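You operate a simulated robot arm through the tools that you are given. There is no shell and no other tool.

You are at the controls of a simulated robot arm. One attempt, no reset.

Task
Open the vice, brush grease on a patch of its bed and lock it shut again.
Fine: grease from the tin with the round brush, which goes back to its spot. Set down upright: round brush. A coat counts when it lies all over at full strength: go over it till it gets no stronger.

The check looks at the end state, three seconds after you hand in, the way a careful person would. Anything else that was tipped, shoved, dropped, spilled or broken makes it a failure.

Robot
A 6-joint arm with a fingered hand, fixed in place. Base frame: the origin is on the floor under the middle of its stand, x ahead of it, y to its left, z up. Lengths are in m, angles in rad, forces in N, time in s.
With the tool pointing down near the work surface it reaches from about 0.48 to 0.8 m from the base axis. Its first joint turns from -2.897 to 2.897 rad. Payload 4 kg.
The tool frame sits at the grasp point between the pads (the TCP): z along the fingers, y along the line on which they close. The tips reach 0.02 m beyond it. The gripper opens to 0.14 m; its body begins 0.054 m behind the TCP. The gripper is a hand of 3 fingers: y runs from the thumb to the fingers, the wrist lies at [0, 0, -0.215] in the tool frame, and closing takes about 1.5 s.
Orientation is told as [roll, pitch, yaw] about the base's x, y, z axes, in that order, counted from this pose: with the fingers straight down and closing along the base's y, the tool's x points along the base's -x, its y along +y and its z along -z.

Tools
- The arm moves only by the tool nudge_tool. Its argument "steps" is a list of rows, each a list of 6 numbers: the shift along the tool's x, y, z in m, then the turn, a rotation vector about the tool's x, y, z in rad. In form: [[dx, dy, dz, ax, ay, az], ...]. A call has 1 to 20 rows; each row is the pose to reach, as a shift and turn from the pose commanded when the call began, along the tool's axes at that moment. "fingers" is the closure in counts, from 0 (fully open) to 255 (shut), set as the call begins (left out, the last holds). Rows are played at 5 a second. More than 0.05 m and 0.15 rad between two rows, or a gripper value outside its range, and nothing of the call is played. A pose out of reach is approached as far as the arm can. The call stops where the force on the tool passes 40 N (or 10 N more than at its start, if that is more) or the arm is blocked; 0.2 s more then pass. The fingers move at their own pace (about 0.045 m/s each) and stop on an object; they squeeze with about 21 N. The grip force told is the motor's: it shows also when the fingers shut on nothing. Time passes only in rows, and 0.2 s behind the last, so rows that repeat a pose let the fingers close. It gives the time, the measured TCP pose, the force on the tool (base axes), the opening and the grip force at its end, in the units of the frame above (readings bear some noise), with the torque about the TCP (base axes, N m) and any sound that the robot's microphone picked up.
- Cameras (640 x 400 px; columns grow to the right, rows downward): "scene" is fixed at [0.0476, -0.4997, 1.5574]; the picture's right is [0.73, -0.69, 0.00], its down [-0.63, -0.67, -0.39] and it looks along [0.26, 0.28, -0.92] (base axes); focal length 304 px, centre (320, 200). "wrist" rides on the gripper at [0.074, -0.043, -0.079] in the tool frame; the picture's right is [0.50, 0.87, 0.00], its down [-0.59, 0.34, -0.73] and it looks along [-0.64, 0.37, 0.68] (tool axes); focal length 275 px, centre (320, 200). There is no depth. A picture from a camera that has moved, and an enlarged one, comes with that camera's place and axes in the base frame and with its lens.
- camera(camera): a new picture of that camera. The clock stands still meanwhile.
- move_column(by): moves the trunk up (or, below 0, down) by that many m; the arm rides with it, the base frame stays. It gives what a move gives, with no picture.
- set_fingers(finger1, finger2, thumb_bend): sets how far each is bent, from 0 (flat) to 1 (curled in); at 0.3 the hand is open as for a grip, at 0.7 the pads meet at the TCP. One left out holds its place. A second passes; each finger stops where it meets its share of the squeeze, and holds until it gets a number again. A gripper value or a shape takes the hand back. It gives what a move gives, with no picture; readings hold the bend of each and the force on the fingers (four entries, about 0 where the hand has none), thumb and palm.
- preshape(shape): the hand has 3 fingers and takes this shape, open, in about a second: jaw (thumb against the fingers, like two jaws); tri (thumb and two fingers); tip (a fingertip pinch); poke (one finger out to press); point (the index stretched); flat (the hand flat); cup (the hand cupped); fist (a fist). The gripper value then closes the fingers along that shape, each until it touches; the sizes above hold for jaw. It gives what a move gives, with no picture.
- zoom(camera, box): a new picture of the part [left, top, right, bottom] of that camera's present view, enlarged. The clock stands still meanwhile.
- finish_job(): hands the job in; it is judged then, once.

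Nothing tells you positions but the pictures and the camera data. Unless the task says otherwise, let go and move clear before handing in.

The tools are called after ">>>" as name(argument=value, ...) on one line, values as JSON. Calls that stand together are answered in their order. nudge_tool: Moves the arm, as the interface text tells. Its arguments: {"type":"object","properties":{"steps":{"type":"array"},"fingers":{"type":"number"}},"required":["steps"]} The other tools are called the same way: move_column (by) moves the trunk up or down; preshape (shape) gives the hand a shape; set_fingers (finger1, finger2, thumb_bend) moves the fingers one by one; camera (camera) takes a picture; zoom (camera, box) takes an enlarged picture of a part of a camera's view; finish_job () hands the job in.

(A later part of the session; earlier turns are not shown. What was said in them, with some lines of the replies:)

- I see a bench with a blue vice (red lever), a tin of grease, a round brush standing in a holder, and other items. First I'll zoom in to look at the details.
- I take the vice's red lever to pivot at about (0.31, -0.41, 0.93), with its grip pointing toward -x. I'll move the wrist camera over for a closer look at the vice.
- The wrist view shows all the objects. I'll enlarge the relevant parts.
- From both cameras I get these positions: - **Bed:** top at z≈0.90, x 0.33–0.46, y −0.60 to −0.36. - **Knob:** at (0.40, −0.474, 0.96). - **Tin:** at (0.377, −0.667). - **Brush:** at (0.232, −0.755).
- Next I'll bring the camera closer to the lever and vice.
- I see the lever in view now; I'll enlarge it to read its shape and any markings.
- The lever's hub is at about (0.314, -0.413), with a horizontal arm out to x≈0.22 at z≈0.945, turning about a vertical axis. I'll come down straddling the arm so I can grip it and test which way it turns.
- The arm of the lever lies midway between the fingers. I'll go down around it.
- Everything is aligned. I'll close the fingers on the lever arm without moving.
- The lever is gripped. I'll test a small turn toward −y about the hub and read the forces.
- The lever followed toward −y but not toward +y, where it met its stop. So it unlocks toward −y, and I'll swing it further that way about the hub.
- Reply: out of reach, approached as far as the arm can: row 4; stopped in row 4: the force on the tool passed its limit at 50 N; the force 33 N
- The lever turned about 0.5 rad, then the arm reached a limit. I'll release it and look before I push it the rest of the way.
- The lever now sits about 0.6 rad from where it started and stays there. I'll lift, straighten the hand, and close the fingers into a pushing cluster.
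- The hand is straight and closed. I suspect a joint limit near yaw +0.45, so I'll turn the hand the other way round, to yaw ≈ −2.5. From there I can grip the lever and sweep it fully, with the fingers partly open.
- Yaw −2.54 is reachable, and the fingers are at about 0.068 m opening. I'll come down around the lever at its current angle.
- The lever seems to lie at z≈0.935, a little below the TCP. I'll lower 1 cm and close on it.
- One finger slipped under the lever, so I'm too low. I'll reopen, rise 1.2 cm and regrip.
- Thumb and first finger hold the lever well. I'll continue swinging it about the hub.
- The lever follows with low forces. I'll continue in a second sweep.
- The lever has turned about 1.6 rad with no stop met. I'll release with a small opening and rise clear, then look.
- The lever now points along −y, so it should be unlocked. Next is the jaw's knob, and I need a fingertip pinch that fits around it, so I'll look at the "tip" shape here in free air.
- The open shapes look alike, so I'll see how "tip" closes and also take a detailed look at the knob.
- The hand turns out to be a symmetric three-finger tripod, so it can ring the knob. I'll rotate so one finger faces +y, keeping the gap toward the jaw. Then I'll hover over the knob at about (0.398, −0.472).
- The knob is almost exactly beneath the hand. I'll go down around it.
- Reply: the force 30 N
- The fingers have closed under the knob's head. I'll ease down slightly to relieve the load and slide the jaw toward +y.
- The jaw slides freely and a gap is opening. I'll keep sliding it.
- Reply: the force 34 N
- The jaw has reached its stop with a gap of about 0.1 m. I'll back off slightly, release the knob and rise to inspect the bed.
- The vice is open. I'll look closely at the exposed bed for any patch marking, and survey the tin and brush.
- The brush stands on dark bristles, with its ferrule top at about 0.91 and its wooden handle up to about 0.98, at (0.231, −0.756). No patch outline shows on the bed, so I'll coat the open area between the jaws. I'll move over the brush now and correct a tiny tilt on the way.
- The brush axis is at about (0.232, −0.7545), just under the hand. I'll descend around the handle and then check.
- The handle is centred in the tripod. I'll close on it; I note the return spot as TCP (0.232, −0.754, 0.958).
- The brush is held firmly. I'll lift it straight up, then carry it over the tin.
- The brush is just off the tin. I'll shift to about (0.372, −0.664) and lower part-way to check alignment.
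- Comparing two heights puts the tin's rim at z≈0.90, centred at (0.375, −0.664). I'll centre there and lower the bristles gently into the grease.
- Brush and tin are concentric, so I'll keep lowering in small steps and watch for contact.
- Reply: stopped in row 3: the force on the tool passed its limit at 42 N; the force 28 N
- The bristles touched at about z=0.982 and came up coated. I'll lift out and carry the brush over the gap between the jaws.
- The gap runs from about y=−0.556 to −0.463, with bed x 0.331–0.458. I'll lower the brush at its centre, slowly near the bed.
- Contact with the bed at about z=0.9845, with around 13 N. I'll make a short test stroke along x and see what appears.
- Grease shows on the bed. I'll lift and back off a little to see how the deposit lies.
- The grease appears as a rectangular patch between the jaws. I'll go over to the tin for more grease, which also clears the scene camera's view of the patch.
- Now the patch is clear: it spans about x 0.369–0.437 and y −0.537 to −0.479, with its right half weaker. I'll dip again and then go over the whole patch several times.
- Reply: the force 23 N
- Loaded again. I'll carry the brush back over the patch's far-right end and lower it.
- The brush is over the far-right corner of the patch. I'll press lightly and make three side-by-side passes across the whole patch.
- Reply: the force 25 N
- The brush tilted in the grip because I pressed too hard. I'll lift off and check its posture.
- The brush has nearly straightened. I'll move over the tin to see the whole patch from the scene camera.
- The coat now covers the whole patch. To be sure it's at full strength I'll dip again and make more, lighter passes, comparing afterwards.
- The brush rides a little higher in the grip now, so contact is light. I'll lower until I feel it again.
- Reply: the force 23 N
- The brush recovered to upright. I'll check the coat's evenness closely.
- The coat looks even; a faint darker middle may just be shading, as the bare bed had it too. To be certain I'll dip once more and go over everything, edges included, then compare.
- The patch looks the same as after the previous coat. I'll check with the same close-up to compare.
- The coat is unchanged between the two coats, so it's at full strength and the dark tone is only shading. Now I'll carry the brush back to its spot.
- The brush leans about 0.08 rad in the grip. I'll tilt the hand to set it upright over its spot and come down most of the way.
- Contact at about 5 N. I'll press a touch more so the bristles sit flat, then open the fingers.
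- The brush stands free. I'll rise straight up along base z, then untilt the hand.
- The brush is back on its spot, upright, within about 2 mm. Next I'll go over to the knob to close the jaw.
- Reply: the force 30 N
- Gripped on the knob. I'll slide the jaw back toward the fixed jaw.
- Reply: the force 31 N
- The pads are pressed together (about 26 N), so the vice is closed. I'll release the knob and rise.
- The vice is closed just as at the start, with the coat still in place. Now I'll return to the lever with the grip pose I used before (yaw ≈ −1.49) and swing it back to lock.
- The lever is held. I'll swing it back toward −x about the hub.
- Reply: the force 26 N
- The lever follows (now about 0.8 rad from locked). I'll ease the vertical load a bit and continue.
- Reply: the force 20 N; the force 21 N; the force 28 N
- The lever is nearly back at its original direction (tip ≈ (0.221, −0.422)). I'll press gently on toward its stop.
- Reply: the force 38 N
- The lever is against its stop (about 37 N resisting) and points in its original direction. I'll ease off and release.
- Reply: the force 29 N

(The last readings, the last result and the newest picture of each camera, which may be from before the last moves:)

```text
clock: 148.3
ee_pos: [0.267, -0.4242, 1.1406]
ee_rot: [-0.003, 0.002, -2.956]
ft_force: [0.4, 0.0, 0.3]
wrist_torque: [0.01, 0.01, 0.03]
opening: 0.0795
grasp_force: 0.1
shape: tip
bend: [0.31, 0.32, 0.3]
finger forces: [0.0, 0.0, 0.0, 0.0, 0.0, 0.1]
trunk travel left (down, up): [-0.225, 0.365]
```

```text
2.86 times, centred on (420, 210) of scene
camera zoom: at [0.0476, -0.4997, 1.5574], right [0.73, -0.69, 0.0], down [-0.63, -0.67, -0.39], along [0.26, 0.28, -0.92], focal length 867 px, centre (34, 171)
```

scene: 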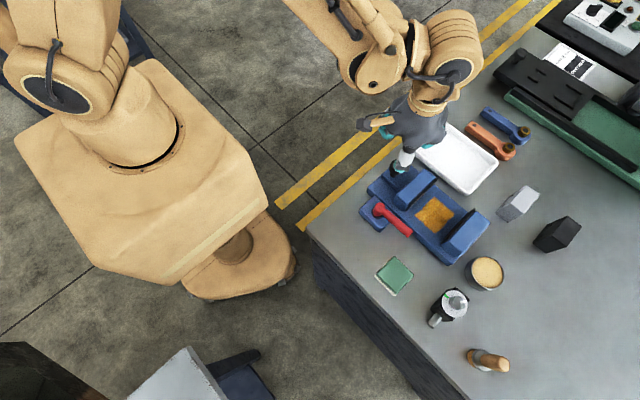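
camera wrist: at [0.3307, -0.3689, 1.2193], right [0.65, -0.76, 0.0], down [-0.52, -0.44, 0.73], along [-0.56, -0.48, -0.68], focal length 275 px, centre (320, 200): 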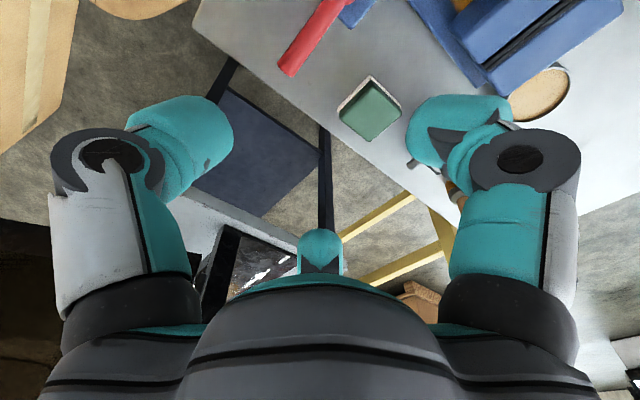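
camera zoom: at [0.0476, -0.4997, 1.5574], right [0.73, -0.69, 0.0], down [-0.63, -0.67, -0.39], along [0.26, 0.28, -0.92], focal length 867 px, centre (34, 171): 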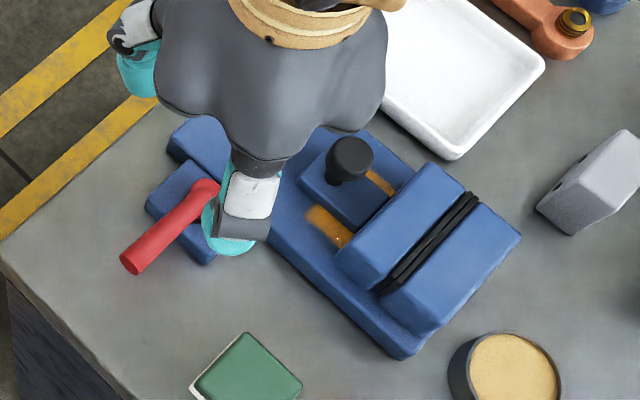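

The lever and jaws match the starting picture exactly. I'll move the arm clear and do a final full inspection.

>>> nudge_tool(steps=[[0, 0, -0.04, 0, 0, 0], [-0.0236, -0.029, -0.06, 0, 0, 0], [-0.0473, -0.0581, -0.084, 0, 0, 0], [-0.0709, -0.0872, -0.084, 0, 0, 0], [-0.0946, -0.1162, -0.084, 0, 0, 0], [-0.1182, -0.1453, -0.084, 0, 0, 0], [-0.1182, -0.1453, -0.084, 0, 0, 0]])

>>> camera(camera="scene")

>>> zoom(camera="scene", box=[340, 140, 500, 280])

>>> zoom(camera="scene", box=[360, 240, 560, 390])

>>> zoom(camera="scene", box=[440, 320, 540, 390])

```text
clock: 150.1
ee_pos: [0.1365, -0.348, 1.2345]
ee_rot: [-0.001, 0.001, -2.955]
ft_force: [0.2, -0.7, 0.1]
wrist_torque: [-0.01, -0.02, -0.03]
opening: 0.0794
grasp_force: 0.1
shape: tip
bend: [0.31, 0.31, 0.3]
finger forces: [0.1, 0.0, 0.0, 0.0, 0.0, 0.0]
trunk travel left (down, up): [-0.225, 0.365]
stopped in row 7: the arm was blocked; the commanded pose is now the measured one
```

```text
taken
```

scene: 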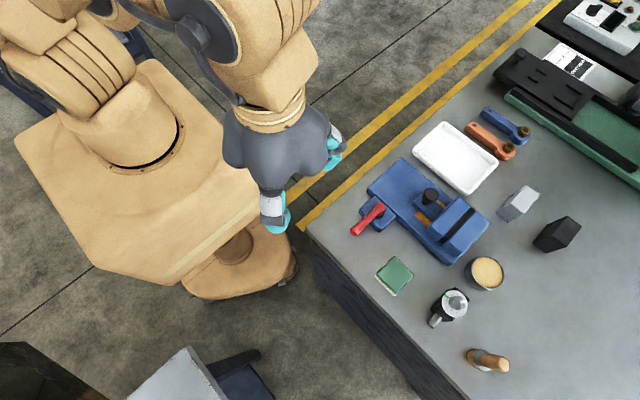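

```text
2.86 times, centred on (420, 210) of scene
camera zoom: at [0.0476, -0.4997, 1.5574], right [0.73, -0.69, 0.0], down [-0.63, -0.67, -0.39], along [0.26, 0.28, -0.92], focal length 867 px, centre (34, 171)
```

zoom: 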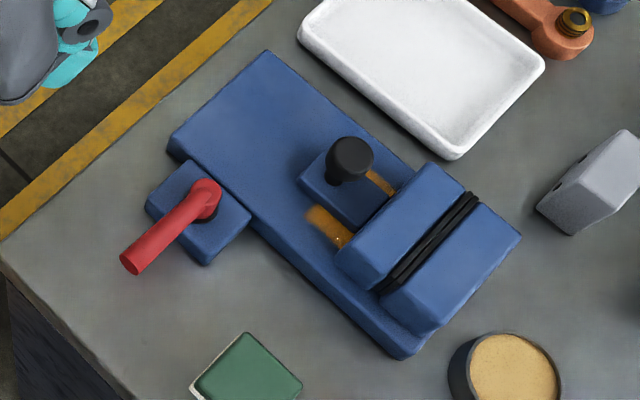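

```text
2.67 times, centred on (460, 315) of scene
camera zoom: at [0.0476, -0.4997, 1.5574], right [0.73, -0.69, 0.0], down [-0.63, -0.67, -0.39], along [0.26, 0.28, -0.92], focal length 809 px, centre (-53, -107)
```

zoom: 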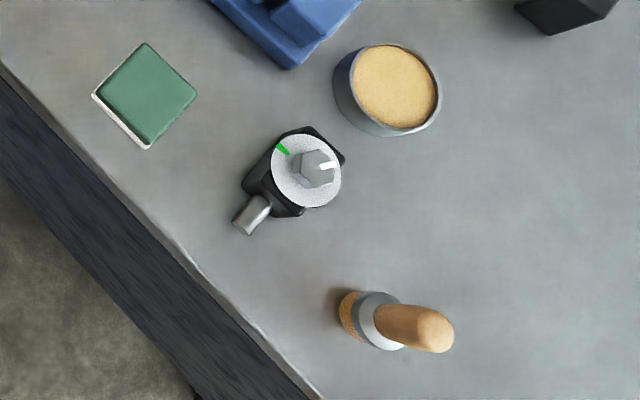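

```text
5.71 times, centred on (490, 355) of scene
camera zoom: at [0.0476, -0.4997, 1.5574], right [0.73, -0.69, 0.0], down [-0.63, -0.67, -0.39], along [0.26, 0.28, -0.92], focal length 1734 px, centre (-651, -686)
```

zoom: 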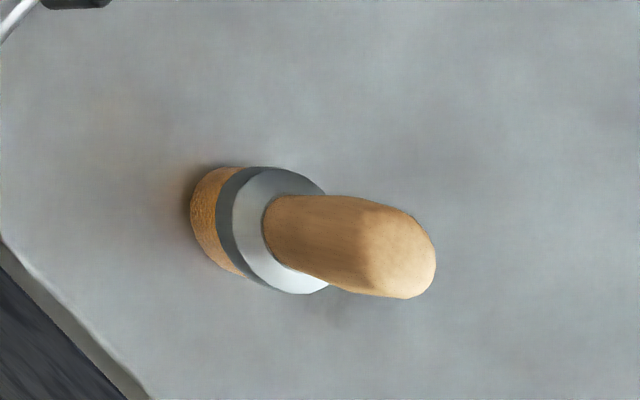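

Everything checks out in the pictures:
- **Vice:** the jaws are shut and the lever is back at its original locked angle.
- **Coat:** grease shows on both sides of the knob block.
- **Brush:** it stands upright on its spot.
- **Everything else:** the tin, dial, pad, tray and blocks haven't moved.

The hand is empty and clear of the bench, so I'm handing in.

>>> finish_job()

```text
The job is handed in.
```

I see the vice shut and locked, with the greased patch just showing beside the knob block and the brush standing upright on its spot. I handed the job in, and nothing more is to come.

- **Vice:** I turned the red lever to unlock it, slid the jaw open by its knob, then closed it until the pads met. I swung the lever back to its stop. The jaws and lever look the same as in the starting picture.
- **Grease:** I brushed the whole patch between the jaws, going back to the tin several times. The last round of strokes made no visible difference, so I took the coat to be at full strength. The faint darker middle looks like shading, because the bare bed was darker there too.
- **Brush:** It is upright within about 2 mm of where it started, with grease still on its bristles.
- **Everything else:** The tin, the dial, the green pad and the other items look unmoved, and I saw no spills.

On the final retreat the arm reported being blocked. The forces read near zero and the hand was already well clear of the bench, so I don't think it touched anything.
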